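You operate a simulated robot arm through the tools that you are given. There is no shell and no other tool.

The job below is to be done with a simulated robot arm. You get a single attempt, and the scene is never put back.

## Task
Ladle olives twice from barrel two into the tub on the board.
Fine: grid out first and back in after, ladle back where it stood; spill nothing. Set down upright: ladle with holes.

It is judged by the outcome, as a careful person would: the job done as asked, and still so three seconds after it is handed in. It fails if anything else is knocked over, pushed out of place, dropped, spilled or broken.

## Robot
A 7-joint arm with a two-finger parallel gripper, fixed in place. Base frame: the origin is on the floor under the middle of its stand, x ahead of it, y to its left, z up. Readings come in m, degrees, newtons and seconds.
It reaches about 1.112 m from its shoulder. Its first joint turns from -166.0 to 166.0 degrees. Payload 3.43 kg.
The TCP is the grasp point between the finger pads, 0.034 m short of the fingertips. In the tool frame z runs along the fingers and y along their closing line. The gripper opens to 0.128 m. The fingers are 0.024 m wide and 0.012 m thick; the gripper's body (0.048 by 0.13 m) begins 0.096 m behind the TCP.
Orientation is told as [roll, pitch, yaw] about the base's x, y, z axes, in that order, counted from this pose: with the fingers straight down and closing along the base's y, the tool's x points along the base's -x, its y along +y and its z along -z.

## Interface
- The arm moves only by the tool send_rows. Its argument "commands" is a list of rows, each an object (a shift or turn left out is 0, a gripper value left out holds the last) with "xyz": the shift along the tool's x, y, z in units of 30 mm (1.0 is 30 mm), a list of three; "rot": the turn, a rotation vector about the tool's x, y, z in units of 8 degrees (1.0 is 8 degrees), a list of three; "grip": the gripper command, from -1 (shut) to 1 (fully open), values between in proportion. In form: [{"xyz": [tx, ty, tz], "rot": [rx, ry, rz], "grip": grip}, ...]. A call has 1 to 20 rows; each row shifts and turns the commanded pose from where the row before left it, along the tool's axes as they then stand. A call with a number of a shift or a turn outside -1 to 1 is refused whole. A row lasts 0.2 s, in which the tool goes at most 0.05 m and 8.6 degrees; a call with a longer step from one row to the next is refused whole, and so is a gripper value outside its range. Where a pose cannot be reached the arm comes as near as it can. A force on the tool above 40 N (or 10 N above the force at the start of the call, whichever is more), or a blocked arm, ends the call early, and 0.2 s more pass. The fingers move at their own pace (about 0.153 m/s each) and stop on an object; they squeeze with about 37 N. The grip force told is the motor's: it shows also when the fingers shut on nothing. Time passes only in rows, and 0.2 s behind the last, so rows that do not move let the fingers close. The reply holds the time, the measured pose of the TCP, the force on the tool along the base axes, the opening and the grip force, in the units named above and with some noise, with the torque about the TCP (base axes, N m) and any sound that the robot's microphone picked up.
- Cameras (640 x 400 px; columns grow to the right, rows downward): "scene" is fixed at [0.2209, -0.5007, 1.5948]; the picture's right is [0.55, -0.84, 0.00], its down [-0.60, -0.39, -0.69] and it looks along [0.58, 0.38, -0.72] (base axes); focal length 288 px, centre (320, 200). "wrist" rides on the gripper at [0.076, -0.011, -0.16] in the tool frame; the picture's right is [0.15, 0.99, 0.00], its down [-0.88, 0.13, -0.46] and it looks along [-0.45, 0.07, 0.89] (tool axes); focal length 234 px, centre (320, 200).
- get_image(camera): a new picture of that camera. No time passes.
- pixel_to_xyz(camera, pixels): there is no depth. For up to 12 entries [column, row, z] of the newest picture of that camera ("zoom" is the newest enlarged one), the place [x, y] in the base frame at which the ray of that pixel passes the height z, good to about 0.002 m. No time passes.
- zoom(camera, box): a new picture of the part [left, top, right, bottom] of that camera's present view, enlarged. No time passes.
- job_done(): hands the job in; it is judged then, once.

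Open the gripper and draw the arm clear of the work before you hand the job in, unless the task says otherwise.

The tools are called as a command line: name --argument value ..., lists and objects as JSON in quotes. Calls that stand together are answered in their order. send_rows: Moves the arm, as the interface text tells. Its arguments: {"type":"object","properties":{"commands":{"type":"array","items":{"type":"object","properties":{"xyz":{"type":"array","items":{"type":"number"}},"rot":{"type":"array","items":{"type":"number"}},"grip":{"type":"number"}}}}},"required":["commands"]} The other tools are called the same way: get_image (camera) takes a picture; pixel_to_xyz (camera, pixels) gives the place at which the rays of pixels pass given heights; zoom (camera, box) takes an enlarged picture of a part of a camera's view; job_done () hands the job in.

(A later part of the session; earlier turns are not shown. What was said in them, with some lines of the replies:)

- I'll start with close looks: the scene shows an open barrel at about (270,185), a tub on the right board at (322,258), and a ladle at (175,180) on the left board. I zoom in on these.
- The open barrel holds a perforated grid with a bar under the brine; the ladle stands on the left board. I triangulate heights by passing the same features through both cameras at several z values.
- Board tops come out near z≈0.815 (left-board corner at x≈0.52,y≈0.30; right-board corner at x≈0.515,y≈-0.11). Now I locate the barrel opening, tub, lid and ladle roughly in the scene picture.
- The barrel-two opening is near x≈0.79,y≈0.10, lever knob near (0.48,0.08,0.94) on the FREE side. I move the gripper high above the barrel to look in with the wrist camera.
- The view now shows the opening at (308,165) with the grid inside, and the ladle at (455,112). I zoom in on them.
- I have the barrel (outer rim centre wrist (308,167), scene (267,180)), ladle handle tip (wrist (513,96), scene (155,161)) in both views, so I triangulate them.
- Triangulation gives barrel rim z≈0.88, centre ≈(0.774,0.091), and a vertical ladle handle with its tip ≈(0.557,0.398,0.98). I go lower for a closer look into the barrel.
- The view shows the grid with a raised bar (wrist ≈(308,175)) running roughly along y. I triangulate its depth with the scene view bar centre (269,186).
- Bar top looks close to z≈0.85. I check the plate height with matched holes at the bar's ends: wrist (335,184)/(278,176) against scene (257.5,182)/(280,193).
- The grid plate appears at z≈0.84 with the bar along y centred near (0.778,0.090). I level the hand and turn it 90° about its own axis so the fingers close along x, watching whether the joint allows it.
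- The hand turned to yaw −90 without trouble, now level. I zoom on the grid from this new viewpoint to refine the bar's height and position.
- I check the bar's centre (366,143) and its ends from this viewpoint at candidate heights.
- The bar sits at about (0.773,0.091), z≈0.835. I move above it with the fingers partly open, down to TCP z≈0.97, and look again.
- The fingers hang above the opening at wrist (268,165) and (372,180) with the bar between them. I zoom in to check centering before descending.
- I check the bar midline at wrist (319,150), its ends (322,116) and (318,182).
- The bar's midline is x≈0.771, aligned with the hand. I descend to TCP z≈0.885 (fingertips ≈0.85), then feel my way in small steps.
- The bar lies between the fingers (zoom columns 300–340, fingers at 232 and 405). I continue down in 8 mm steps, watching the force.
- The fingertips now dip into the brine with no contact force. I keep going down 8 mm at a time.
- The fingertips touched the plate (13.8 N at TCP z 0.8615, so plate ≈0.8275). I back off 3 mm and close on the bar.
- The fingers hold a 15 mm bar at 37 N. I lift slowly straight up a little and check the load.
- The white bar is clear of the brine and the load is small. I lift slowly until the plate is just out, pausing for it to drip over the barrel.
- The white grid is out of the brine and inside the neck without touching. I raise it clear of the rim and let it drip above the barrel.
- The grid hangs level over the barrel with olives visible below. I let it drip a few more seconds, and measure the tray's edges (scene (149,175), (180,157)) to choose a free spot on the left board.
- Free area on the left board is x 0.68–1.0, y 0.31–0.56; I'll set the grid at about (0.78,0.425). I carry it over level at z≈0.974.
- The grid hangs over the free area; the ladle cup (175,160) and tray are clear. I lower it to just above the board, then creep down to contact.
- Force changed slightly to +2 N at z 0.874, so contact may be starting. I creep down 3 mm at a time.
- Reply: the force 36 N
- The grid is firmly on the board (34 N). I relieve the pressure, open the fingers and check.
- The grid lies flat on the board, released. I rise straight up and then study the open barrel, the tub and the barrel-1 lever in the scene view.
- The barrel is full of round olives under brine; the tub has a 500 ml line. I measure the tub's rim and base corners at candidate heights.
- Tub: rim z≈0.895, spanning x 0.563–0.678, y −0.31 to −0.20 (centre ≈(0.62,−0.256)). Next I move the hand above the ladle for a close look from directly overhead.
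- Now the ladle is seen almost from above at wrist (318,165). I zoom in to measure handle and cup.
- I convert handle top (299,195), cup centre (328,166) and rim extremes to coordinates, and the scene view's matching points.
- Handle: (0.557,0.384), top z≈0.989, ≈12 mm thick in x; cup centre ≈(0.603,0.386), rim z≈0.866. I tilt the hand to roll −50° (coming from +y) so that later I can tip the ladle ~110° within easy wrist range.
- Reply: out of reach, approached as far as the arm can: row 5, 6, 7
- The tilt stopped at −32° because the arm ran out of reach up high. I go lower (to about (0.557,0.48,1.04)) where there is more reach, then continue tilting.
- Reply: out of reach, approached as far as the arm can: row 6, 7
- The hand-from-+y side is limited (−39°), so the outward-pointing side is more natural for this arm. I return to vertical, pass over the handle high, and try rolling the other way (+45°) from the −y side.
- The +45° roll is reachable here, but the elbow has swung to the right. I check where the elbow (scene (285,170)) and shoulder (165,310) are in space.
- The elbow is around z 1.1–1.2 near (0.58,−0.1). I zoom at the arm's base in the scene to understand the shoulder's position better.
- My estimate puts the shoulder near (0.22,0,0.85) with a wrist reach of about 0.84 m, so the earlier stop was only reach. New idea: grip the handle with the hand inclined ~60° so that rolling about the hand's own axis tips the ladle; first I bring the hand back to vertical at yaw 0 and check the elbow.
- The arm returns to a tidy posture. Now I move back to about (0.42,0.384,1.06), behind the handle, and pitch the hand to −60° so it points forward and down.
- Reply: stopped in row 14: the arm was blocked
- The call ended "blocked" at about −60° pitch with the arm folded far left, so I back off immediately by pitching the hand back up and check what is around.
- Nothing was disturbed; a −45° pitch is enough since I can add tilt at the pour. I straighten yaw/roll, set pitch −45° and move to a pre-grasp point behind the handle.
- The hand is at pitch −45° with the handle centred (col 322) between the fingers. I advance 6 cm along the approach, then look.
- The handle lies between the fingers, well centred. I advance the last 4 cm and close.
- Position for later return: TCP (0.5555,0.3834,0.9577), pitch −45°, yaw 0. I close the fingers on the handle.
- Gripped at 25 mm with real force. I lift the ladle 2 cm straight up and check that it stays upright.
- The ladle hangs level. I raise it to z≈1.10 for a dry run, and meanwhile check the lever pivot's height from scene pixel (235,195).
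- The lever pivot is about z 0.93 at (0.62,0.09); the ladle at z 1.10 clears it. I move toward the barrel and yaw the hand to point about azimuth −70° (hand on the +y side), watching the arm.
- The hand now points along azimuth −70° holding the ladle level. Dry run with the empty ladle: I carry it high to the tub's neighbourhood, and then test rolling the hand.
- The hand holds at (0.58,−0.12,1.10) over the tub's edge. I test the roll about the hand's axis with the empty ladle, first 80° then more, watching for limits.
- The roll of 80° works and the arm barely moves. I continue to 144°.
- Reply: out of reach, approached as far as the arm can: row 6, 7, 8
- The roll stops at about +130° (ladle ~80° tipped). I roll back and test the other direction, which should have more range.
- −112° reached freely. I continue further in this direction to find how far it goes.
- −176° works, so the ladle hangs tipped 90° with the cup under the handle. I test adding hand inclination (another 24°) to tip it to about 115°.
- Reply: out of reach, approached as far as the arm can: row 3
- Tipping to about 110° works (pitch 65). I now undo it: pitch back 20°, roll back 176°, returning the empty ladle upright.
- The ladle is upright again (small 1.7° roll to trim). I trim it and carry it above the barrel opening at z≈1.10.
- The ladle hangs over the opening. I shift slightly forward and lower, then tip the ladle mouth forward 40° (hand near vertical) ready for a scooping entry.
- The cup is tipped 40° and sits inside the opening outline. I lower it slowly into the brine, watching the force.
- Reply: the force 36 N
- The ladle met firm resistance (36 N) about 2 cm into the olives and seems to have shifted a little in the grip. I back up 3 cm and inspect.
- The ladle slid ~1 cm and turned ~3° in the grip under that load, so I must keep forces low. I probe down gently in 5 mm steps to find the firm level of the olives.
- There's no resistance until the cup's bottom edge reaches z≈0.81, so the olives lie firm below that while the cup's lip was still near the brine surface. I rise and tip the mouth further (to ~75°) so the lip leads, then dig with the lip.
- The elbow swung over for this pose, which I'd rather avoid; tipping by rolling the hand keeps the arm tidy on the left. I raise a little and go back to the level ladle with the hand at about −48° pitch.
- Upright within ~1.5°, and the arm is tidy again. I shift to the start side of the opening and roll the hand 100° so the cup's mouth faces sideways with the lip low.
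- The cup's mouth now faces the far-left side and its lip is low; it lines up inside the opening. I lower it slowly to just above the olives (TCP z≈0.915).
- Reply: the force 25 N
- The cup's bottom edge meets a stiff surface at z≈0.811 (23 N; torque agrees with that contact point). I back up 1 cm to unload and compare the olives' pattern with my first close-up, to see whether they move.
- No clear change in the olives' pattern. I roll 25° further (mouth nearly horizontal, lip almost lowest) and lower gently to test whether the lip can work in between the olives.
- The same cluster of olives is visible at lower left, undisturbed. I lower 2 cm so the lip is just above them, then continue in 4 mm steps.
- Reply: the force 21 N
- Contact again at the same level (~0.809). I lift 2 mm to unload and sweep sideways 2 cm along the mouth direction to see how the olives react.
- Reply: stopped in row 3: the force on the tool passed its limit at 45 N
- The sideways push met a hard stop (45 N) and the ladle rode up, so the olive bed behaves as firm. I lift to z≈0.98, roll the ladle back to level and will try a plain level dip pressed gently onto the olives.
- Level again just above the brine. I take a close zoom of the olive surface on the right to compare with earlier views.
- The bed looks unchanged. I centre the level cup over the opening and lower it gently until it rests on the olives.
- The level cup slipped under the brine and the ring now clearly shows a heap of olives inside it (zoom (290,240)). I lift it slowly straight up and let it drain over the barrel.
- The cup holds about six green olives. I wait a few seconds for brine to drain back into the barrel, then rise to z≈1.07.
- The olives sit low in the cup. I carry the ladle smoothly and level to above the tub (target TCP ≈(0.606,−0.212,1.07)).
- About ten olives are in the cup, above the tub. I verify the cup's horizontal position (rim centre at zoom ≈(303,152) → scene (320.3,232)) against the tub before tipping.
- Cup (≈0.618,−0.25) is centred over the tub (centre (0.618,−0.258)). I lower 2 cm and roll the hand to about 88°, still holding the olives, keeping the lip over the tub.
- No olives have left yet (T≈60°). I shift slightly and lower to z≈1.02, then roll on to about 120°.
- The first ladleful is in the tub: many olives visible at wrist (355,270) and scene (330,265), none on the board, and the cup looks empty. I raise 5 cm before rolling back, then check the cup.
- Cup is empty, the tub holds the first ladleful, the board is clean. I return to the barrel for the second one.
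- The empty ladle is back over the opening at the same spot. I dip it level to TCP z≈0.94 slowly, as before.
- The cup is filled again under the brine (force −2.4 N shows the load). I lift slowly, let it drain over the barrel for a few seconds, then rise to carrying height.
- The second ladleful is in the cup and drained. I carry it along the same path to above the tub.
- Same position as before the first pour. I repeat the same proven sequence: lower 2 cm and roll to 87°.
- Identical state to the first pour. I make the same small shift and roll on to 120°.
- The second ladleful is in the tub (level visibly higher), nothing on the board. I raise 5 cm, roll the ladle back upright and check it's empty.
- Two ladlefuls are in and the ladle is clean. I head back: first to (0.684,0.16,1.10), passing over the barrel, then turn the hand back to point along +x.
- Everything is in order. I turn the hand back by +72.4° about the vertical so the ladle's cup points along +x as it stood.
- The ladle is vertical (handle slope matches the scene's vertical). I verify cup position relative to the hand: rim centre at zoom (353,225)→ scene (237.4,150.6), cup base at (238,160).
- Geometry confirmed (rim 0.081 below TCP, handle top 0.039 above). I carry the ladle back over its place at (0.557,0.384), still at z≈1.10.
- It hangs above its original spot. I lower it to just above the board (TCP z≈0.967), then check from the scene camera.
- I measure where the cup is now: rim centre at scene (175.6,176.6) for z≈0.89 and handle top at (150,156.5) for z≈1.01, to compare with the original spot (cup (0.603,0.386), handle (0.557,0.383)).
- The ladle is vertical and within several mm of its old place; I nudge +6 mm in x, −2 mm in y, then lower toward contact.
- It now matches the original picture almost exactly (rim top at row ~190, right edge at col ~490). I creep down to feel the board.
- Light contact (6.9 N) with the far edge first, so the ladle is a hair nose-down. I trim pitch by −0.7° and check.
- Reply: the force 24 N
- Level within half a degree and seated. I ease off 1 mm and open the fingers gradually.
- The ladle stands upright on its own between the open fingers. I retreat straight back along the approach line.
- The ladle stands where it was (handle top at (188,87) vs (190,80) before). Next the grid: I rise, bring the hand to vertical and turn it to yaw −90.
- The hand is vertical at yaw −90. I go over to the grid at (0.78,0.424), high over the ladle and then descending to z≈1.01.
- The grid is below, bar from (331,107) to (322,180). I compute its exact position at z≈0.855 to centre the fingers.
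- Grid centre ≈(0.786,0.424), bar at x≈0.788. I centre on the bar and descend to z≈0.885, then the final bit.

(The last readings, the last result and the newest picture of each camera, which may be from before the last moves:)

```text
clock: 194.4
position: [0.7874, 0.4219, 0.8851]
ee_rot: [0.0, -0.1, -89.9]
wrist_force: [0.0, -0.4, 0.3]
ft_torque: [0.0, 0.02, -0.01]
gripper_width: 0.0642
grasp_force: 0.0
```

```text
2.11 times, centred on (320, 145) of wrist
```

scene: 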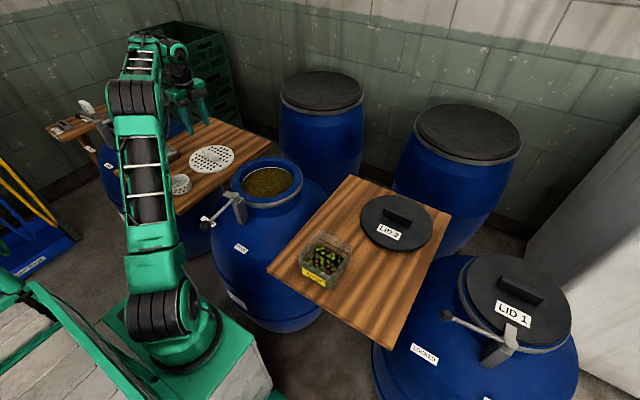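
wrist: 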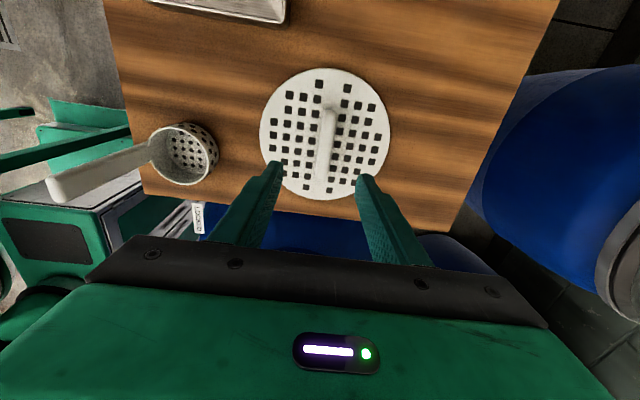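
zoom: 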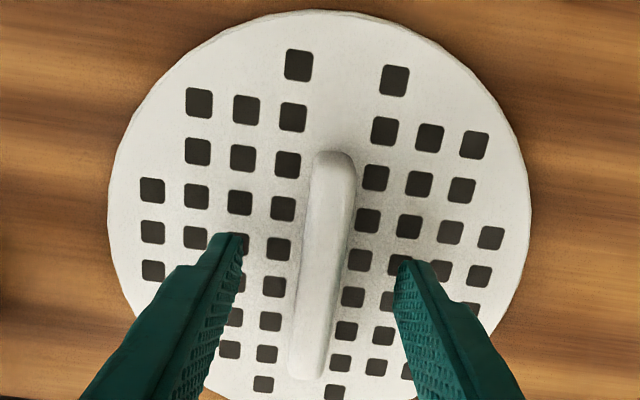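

The bar is centred between the fingers. I lower the last 1 cm and close.

send_rows --commands '[{"xyz": [0, 0.05, 0.2]}, {"xyz": [0, 0, 0.13]}, {"xyz": [0, 0, 0]}, {"grip": -0.4}, {"grip": -1}, {"grip": -1}, {"grip": -1}]'

zoom --camera "wrist" --box '[220, 50, 420, 240]'

```text
clock: 196.0
position: [0.7892, 0.4213, 0.8754]
ee_rot: [0.0, -0.1, -90.1]
wrist_force: [-0.2, -0.1, 0.1]
ft_torque: [0.05, -0.04, 0.04]
gripper_width: 0.0153
grasp_force: 36.7
```

```text
2.11 times, centred on (320, 145) of wrist
```

zoom: 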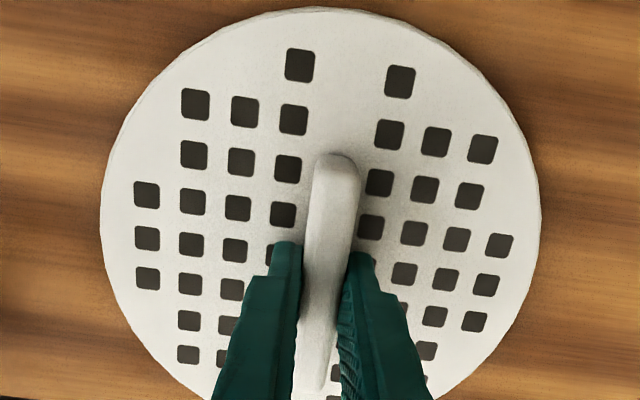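

Bar gripped (15 mm, 37 N). I lift the grid level to z≈0.975.

send_rows --commands '[{"xyz": [0, 0, -0.2]}, {"xyz": [0, 0, -0.4]}, {"xyz": [0, 0, -0.7]}, {"xyz": [0, 0, -0.8]}, {"xyz": [0, 0, -0.8]}, {"xyz": [0, 0, -0.45]}, {"xyz": [0, 0, 0]}]'

get_image --camera "wrist"

zoom --camera "scene" --box '[150, 80, 270, 200]'

```text
clock: 197.6
position: [0.7896, 0.4223, 0.9777]
ee_rot: [0.0, -0.1, -89.9]
wrist_force: [-0.1, -0.1, -1.9]
ft_torque: [0.0, -0.01, 0.02]
gripper_width: 0.0152
grasp_force: 36.5
```

```text
taken
```

wrist: 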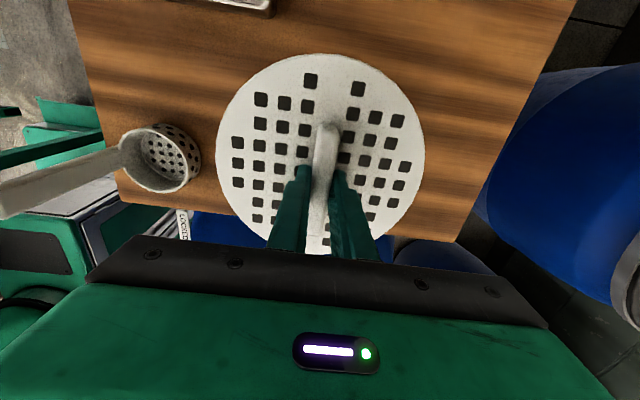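

```text
3.33 times, centred on (210, 140) of scene
```

zoom: 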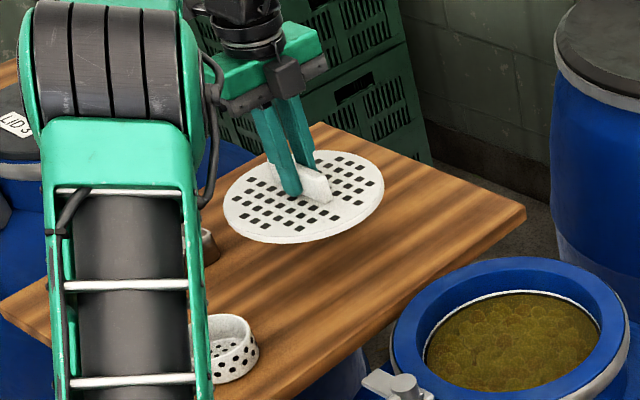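

In hand the grid sits about 5 mm further toward +y than originally (top edge row 53 vs 58), so I aim TCP at (0.771,0.087). I carry it over the barrel.

send_rows --commands '[{"xyz": [-0.3, 0, 0]}, {"xyz": [-0.6, -0.04, 0]}, {"xyz": [-0.8, -0.05, 0]}, {"xyz": [-0.8, -0.05, 0]}, {"xyz": [-0.8, -0.05, 0]}, {"xyz": [-0.8, -0.05, 0]}, {"xyz": [-0.8, -0.05, 0]}, {"xyz": [-0.8, -0.05, 0]}, {"xyz": [-0.8, -0.05, 0]}, {"xyz": [-0.8, -0.05, 0]}, {"xyz": [-0.8, -0.05, 0]}, {"xyz": [-0.8, -0.05, 0]}, {"xyz": [-0.8, -0.05, 0]}, {"xyz": [-0.8, -0.03, 0]}, {"xyz": [-0.5, 0, 0]}, {"xyz": [-0.18, 0, 0]}, {"xyz": [0, 0, 0]}, {"xyz": [0, 0, 0]}]'

get_image --camera "wrist"

zoom --camera "scene" --box '[220, 110, 320, 210]'

```text
clock: 201.4
position: [0.7694, 0.0869, 0.9757]
ee_rot: [-0.1, -0.2, -90.1]
wrist_force: [-0.2, 0.2, -2.0]
ft_torque: [0.0, 0.02, -0.03]
gripper_width: 0.0154
grasp_force: 37.1
```

```text
taken
```

wrist: 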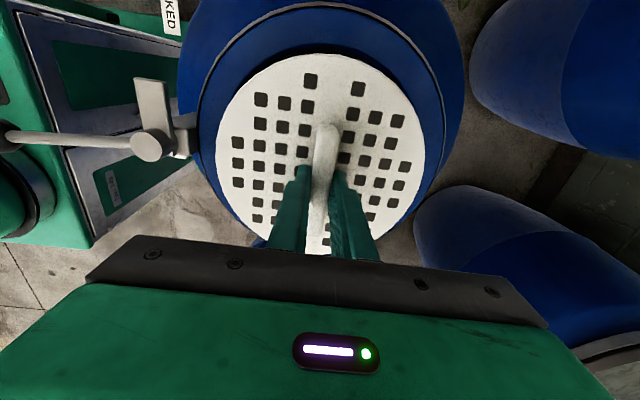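

```text
4.00 times, centred on (270, 160) of scene
```

zoom: 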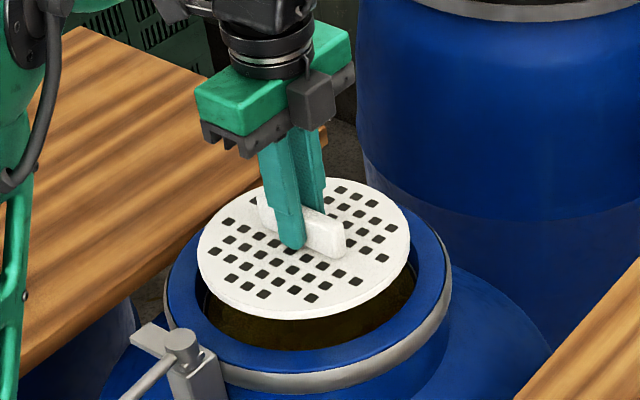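

The grid is over the opening with pose (0.769,0.087). I lower to just above the rim (TCP z≈0.93) with a 1.5 mm x trim and check the gap all around.

send_rows --commands '[{"xyz": [0, 0.05, 0.4]}, {"xyz": [0, 0, 0.5]}, {"xyz": [0, 0, 0.4]}, {"xyz": [0, 0, 0.2]}, {"xyz": [0, 0, 0]}, {"xyz": [0, 0, 0]}]'

zoom --camera "wrist" --box '[180, 30, 460, 250]'

zoom --camera "scene" --box '[220, 130, 320, 210]'

```text
clock: 202.8
position: [0.773, 0.0864, 0.9312]
ee_rot: [0.0, -0.2, -90.0]
wrist_force: [0.7, -0.2, -1.5]
ft_torque: [0.04, 0.0, 0.03]
gripper_width: 0.0157
grasp_force: 36.7
```

```text
1.82 times, centred on (320, 140) of wrist
```

zoom: 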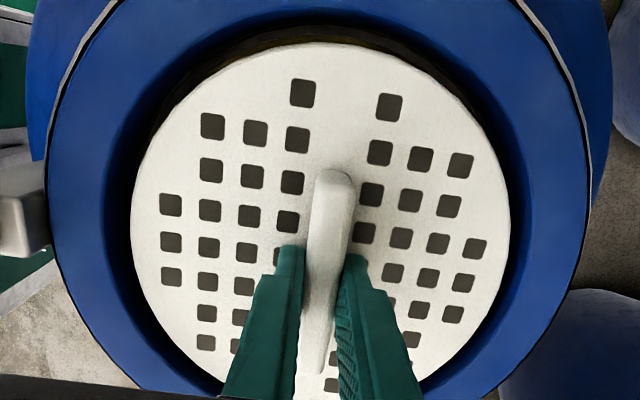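

```text
5.00 times, centred on (270, 170) of scene
```

zoom: 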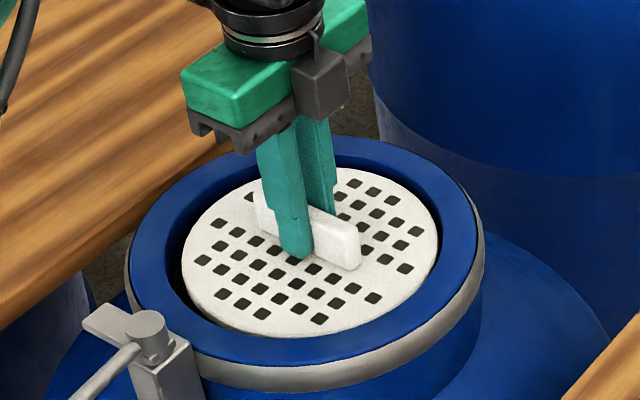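

The grid is centred with even gaps (left 105–130, right 510–530 in the zoom). I lower it slowly into the neck, checking force.

send_rows --commands '[{"xyz": [0, -0.02, 0.25]}, {"xyz": [0, 0, 0.25]}, {"xyz": [0, 0, 0.25]}, {"xyz": [0, 0, 0]}]'

zoom --camera "wrist" --box '[180, 30, 460, 250]'

zoom --camera "scene" --box '[220, 130, 320, 210]'

```text
clock: 203.8
position: [0.7717, 0.0844, 0.9103]
ee_rot: [0.0, -0.2, -90.0]
wrist_force: [0.0, -0.7, -2.0]
ft_torque: [0.02, 0.01, -0.01]
gripper_width: 0.0155
grasp_force: 37.1
```

```text
1.82 times, centred on (320, 140) of wrist
```

zoom: 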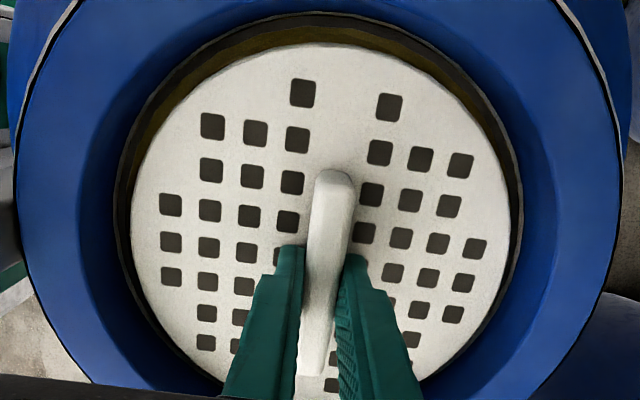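

```text
5.00 times, centred on (270, 170) of scene
```

zoom: 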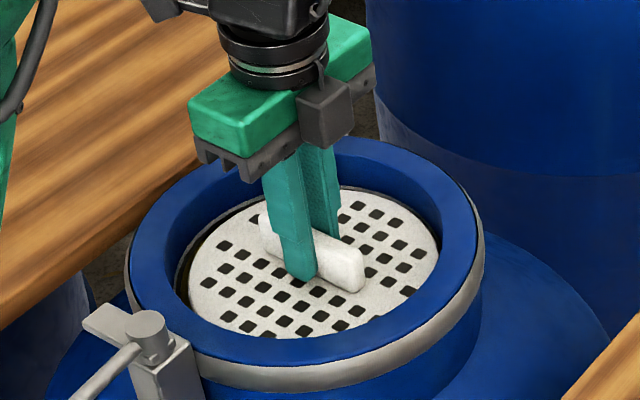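

Passing freely; compared with the picture taken when it came out, the plate sits ~4 mm too far toward −y, so I shift +3.5 mm in y and keep lowering.

send_rows --commands '[{"xyz": [0.12, 0, 0]}, {"xyz": [0, 0, 0]}]'

send_rows --commands '[{"xyz": [0, 0, 0.2]}, {"xyz": [0, 0, 0.2]}, {"xyz": [0, 0, 0.2]}, {"xyz": [0, 0, 0]}]'

zoom --camera "wrist" --box '[180, 30, 460, 250]'

zoom --camera "scene" --box '[220, 130, 320, 210]'

```text
clock: 204.4
position: [0.7716, 0.0893, 0.9103]
ee_rot: [-0.1, -0.1, -90.1]
wrist_force: [-0.8, 0.2, -1.1]
ft_torque: [-0.02, 0.0, 0.02]
gripper_width: 0.0151
grasp_force: 36.5
```

```text
clock: 205.4
position: [0.7709, 0.0898, 0.8917]
ee_rot: [0.0, -0.2, -90.1]
wrist_force: [-0.2, -0.2, -1.7]
ft_torque: [0.0, 0.01, -0.02]
gripper_width: 0.0154
grasp_force: 37.4
```

```text
1.82 times, centred on (320, 140) of wrist
```

zoom: 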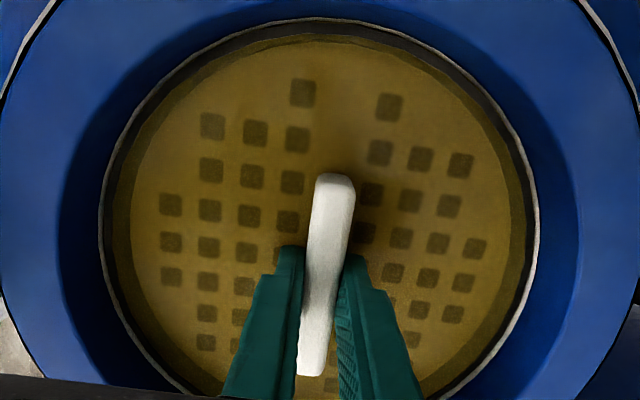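

```text
5.00 times, centred on (270, 170) of scene
```

zoom: 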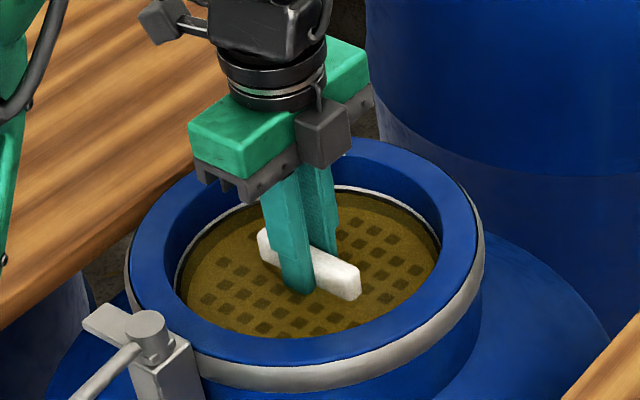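

The plate has gone under the brine evenly. I continue down to its former depth (TCP ≈0.864), feeling for the olives.

send_rows --commands '[{"xyz": [0, 0, 0.2]}, {"xyz": [0, 0, 0.2]}, {"xyz": [0, 0, 0.2]}, {"xyz": [0, 0, 0.1]}, {"xyz": [0, 0, 0]}]'

send_rows --commands '[{"xyz": [0, 0, 0.13]}, {"xyz": [0, 0, 0]}]'

send_rows --commands '[{"xyz": [0, 0, 0.1]}, {"xyz": [0, 0, 0]}]'

```text
clock: 206.6
position: [0.7711, 0.0891, 0.8687]
ee_rot: [-0.1, -0.1, -90.0]
wrist_force: [-0.3, -0.6, -2.3]
ft_torque: [-0.02, -0.02, -0.01]
gripper_width: 0.0154
grasp_force: 36.8
```

```text
clock: 207.2
position: [0.7716, 0.0887, 0.8661]
ee_rot: [0.0, -0.1, -90.1]
wrist_force: [-0.2, -1.3, 6.0]
ft_torque: [0.11, 0.01, 0.02]
gripper_width: 0.0154
grasp_force: 37.0
```

```text
clock: 207.8
position: [0.7705, 0.0892, 0.8644]
ee_rot: [0.1, -0.2, -90.0]
wrist_force: [-4.6, -0.4, 37.1]
ft_torque: [0.0, 0.24, 0.02]
gripper_width: 0.0156
grasp_force: 37.3
```

The grid is seated at its former depth (firm contact at 0.865). I relieve the pressure and open the fingers.

send_rows --commands '[{"xyz": [0, 0, -0.08]}, {"xyz": [0, 0, 0]}, {"grip": -0.7}, {"grip": -0.6}, {"grip": -0.4}, {"grip": -0.2}, {"grip": 0.0}, {"grip": 0.0}]'

zoom --camera "wrist" --box '[180, 30, 460, 250]'

zoom --camera "scene" --box '[220, 130, 320, 210]'

```text
clock: 209.6
position: [0.7719, 0.0896, 0.8642]
ee_rot: [-0.1, -0.1, -90.0]
wrist_force: [-0.1, 0.2, 0.4]
ft_torque: [-0.03, 0.0, 0.01]
gripper_width: 0.0639
grasp_force: 0.0
```

```text
1.82 times, centred on (320, 140) of wrist
```

zoom: 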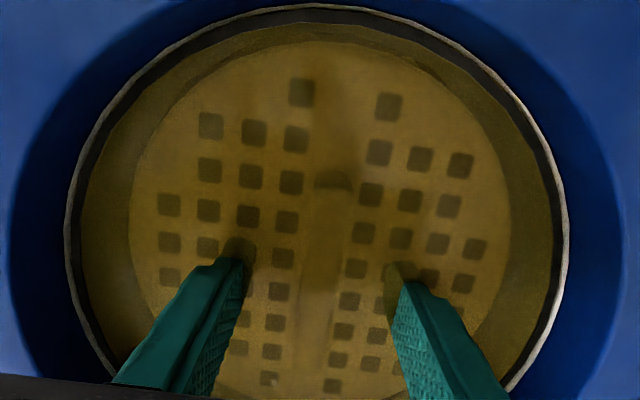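

```text
5.00 times, centred on (270, 170) of scene
```

zoom: 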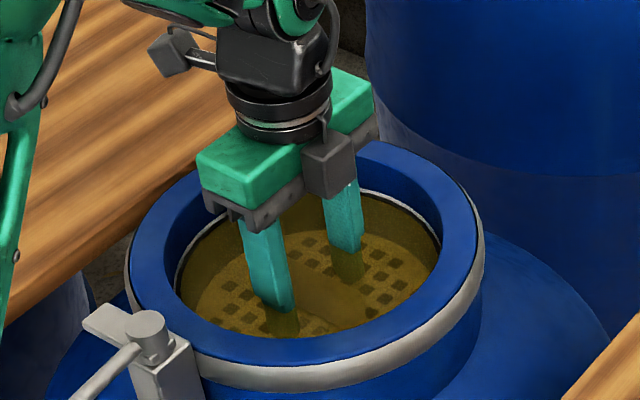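

The grid lies flat under the brine as at the start. I withdraw straight up, pausing above the barrel so the fingertips drip in there.

send_rows --commands '[{"xyz": [0, 0, -0.3]}, {"xyz": [0, 0, -0.4]}, {"xyz": [0, 0, -0.5]}, {"xyz": [0, 0, -0.5]}, {"xyz": [0, 0, -0.6]}, {"xyz": [0, 0, -0.7]}, {"xyz": [0, 0, 0]}, {"xyz": [0, 0, 0]}, {"xyz": [0, 0, 0]}, {"xyz": [0, 0, 0]}, {"xyz": [0, 0, 0]}, {"xyz": [0, 0, 0]}, {"xyz": [0, 0, 0]}, {"xyz": [0, 0, 0]}, {"xyz": [0, 0, 0]}, {"xyz": [0, 0, 0]}]'

zoom --camera "scene" --box '[220, 130, 320, 210]'

get_image --camera "wrist"

```text
clock: 213.0
position: [0.772, 0.0894, 0.9545]
ee_rot: [-0.1, -0.1, -90.0]
wrist_force: [1.1, 0.1, -0.7]
ft_torque: [0.0, 0.01, 0.0]
gripper_width: 0.0639
grasp_force: 0.0
```

```text
5.00 times, centred on (270, 170) of scene
```

zoom: 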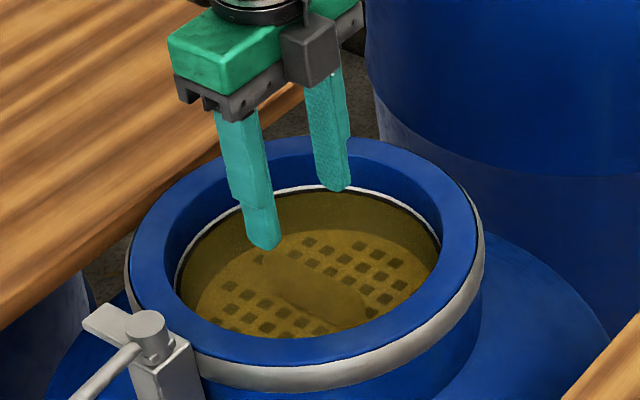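

```text
taken
```

wrist: 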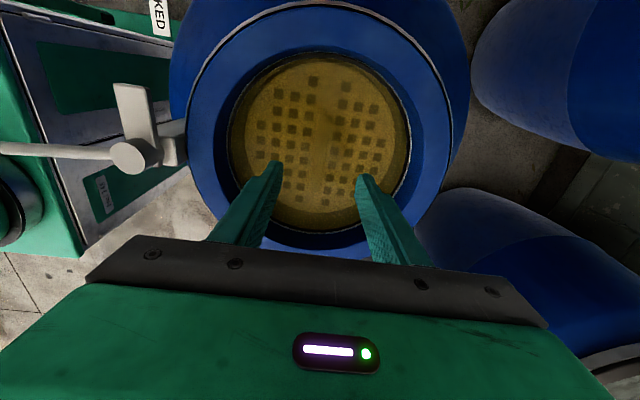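

The grid sits as at the start. I rise, open fully, and draw the arm back toward its starting pose.

send_rows --commands '[{"xyz": [0, 0, -0.8]}, {"xyz": [0, 0, -1]}, {"xyz": [0, 0, -1]}, {"xyz": [0, 0, -1]}, {"xyz": [0, 0, -1]}, {"xyz": [0, -1, 0], "grip": 1}, {"xyz": [0, -1, 0]}, {"xyz": [0, -1, 0]}, {"xyz": [0, -1, 0]}, {"xyz": [0.5, -1, -0.5]}, {"xyz": [0.5, -1, -0.5]}, {"xyz": [0.5, -1, -0.5]}, {"xyz": [0.5, -1, -0.5]}, {"xyz": [0.5, -1, -0.5]}, {"xyz": [0.5, -1, 0]}, {"xyz": [0.5, 0, 0]}, {"xyz": [0, 0, 0]}]'

send_rows --commands '[{"rot": [0, 0, -1]}, {"rot": [0, 0, -1]}, {"rot": [0, 0, -1]}, {"rot": [0, 0, -1]}, {"rot": [0, 0, -1]}, {"rot": [0, 0, -1]}, {"rot": [0, 0, -1]}, {"rot": [0, 0, -1]}, {"rot": [0, 0, -1]}, {"rot": [0, 0, -1]}, {"rot": [0, 0, -1]}, {"rot": [0, 0, -0.25]}, {"xyz": [0, 0, 0]}]'

get_image --camera "scene"

get_image --camera "wrist"

```text
clock: 216.6
position: [0.4716, 0.1944, 1.1753]
ee_rot: [0.1, -0.1, -90.1]
wrist_force: [1.0, -0.4, -0.9]
ft_torque: [-0.01, 0.02, -0.02]
gripper_width: 0.1278
grasp_force: 0.0
```

```text
clock: 219.4
position: [0.4706, 0.1939, 1.1753]
ee_rot: [-0.1, -0.1, 0.0]
wrist_force: [-0.4, 0.0, -0.5]
ft_torque: [0.0, 0.0, -0.03]
gripper_width: 0.128
grasp_force: 0.0
```

```text
taken
```

scene: 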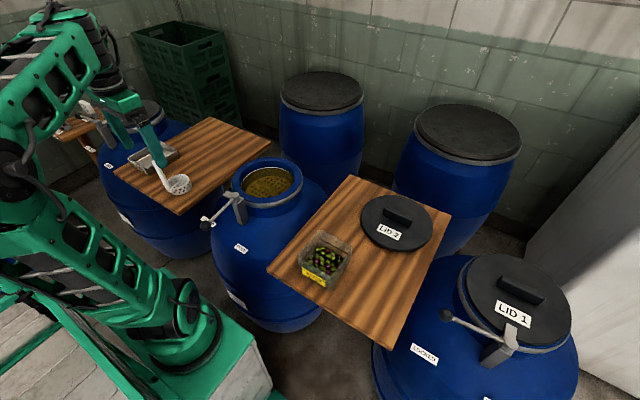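

```text
taken
```

wrist: 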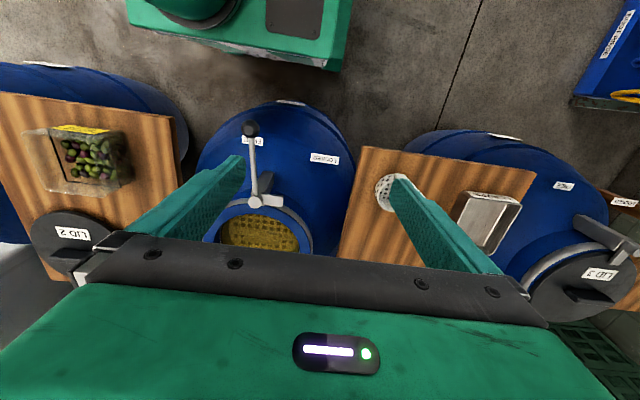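

The hand is clear at (0.47,0.19,1.18). I do final close-ups of the boards, ladle, tub and floor for any spill.

zoom --camera "scene" --box '[100, 100, 290, 220]'

zoom --camera "scene" --box '[220, 150, 440, 350]'

zoom --camera "wrist" --box '[0, 60, 320, 260]'

```text
3.33 times, centred on (195, 160) of scene
```

zoom: 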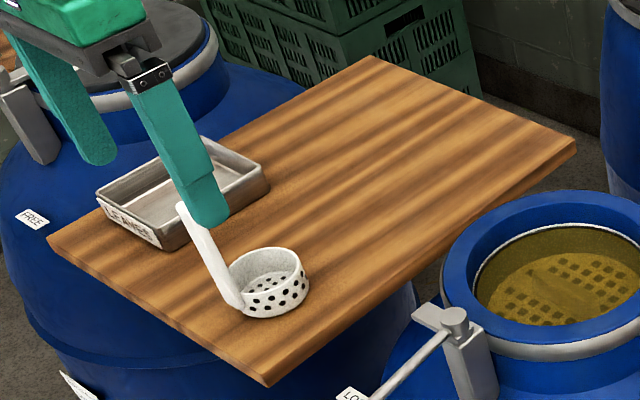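

```text
2.00 times, centred on (330, 250) of scene
```

zoom: 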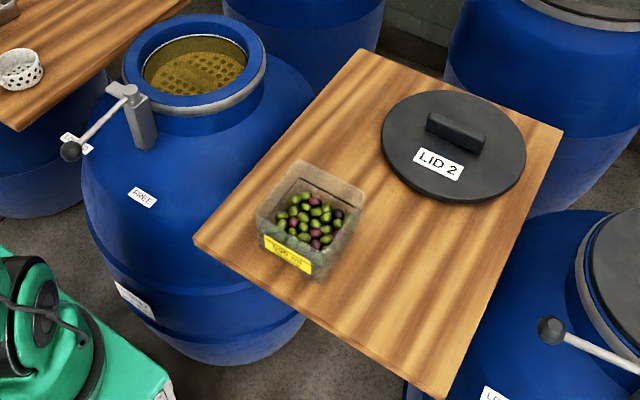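

```text
2.00 times, centred on (160, 160) of wrist
```

zoom: 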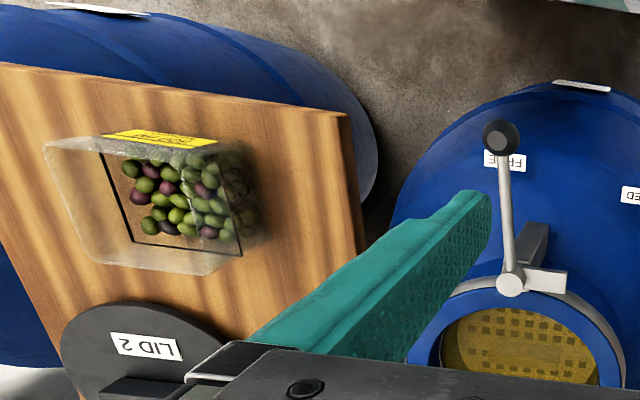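

All is in place: two ladlefuls in the tub, boards clean, grid back under the brine, ladle upright at its spot. I move the hand a little further up and away before handing in.

send_rows --commands '[{"xyz": [0.5, -0.5, -0.6]}, {"xyz": [0.5, -0.5, -0.6]}, {"xyz": [0, 0, 0]}, {"xyz": [0, 0, 0]}]'

get_image --camera "scene"

```text
clock: 220.4
position: [0.44, 0.1653, 1.2101]
ee_rot: [-0.1, 0.0, -0.1]
wrist_force: [-0.8, 0.6, -0.7]
ft_torque: [0.03, -0.01, -0.03]
gripper_width: 0.1279
grasp_force: 0.0
```

```text
taken
```

scene: 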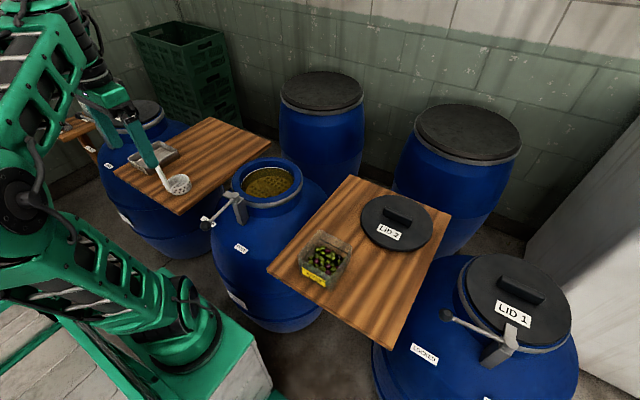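

The last picture shows everything in place: tub filled at (325,258), grid in the barrel at (268,182), ladle standing at (178,183), arm clear and gripper open. I hand the job in.

job_done

```text
The job is handed in.
```

The job is handed in. Two ladlefuls of olives from barrel two are in the tub on the board, and I saw no olives or brine spilled on the boards.

- **Grid:** I lifted it out first, let it drip over the barrel, and laid it on the left-hand board. After the second ladleful it went back under the brine at the depth it had before.
- **Ladle:** It stands upright and empty on the left-hand board. By the camera it is within a few millimetres of where it started.
- **Slip in the grip:** While I worked out how the olives behave, I pressed the ladle onto them harder than I should have. The push peaked at about 45 N, and the ladle slid about 1 cm in the gripper. I allowed for this when setting it down, and saw no damage.
- **Blocked arm:** The arm reported itself blocked once on the left side while tilting the hand. I backed off at once and saw nothing displaced.

Lid 2 is still on the board where it was. The gripper is open and the arm is drawn clear.
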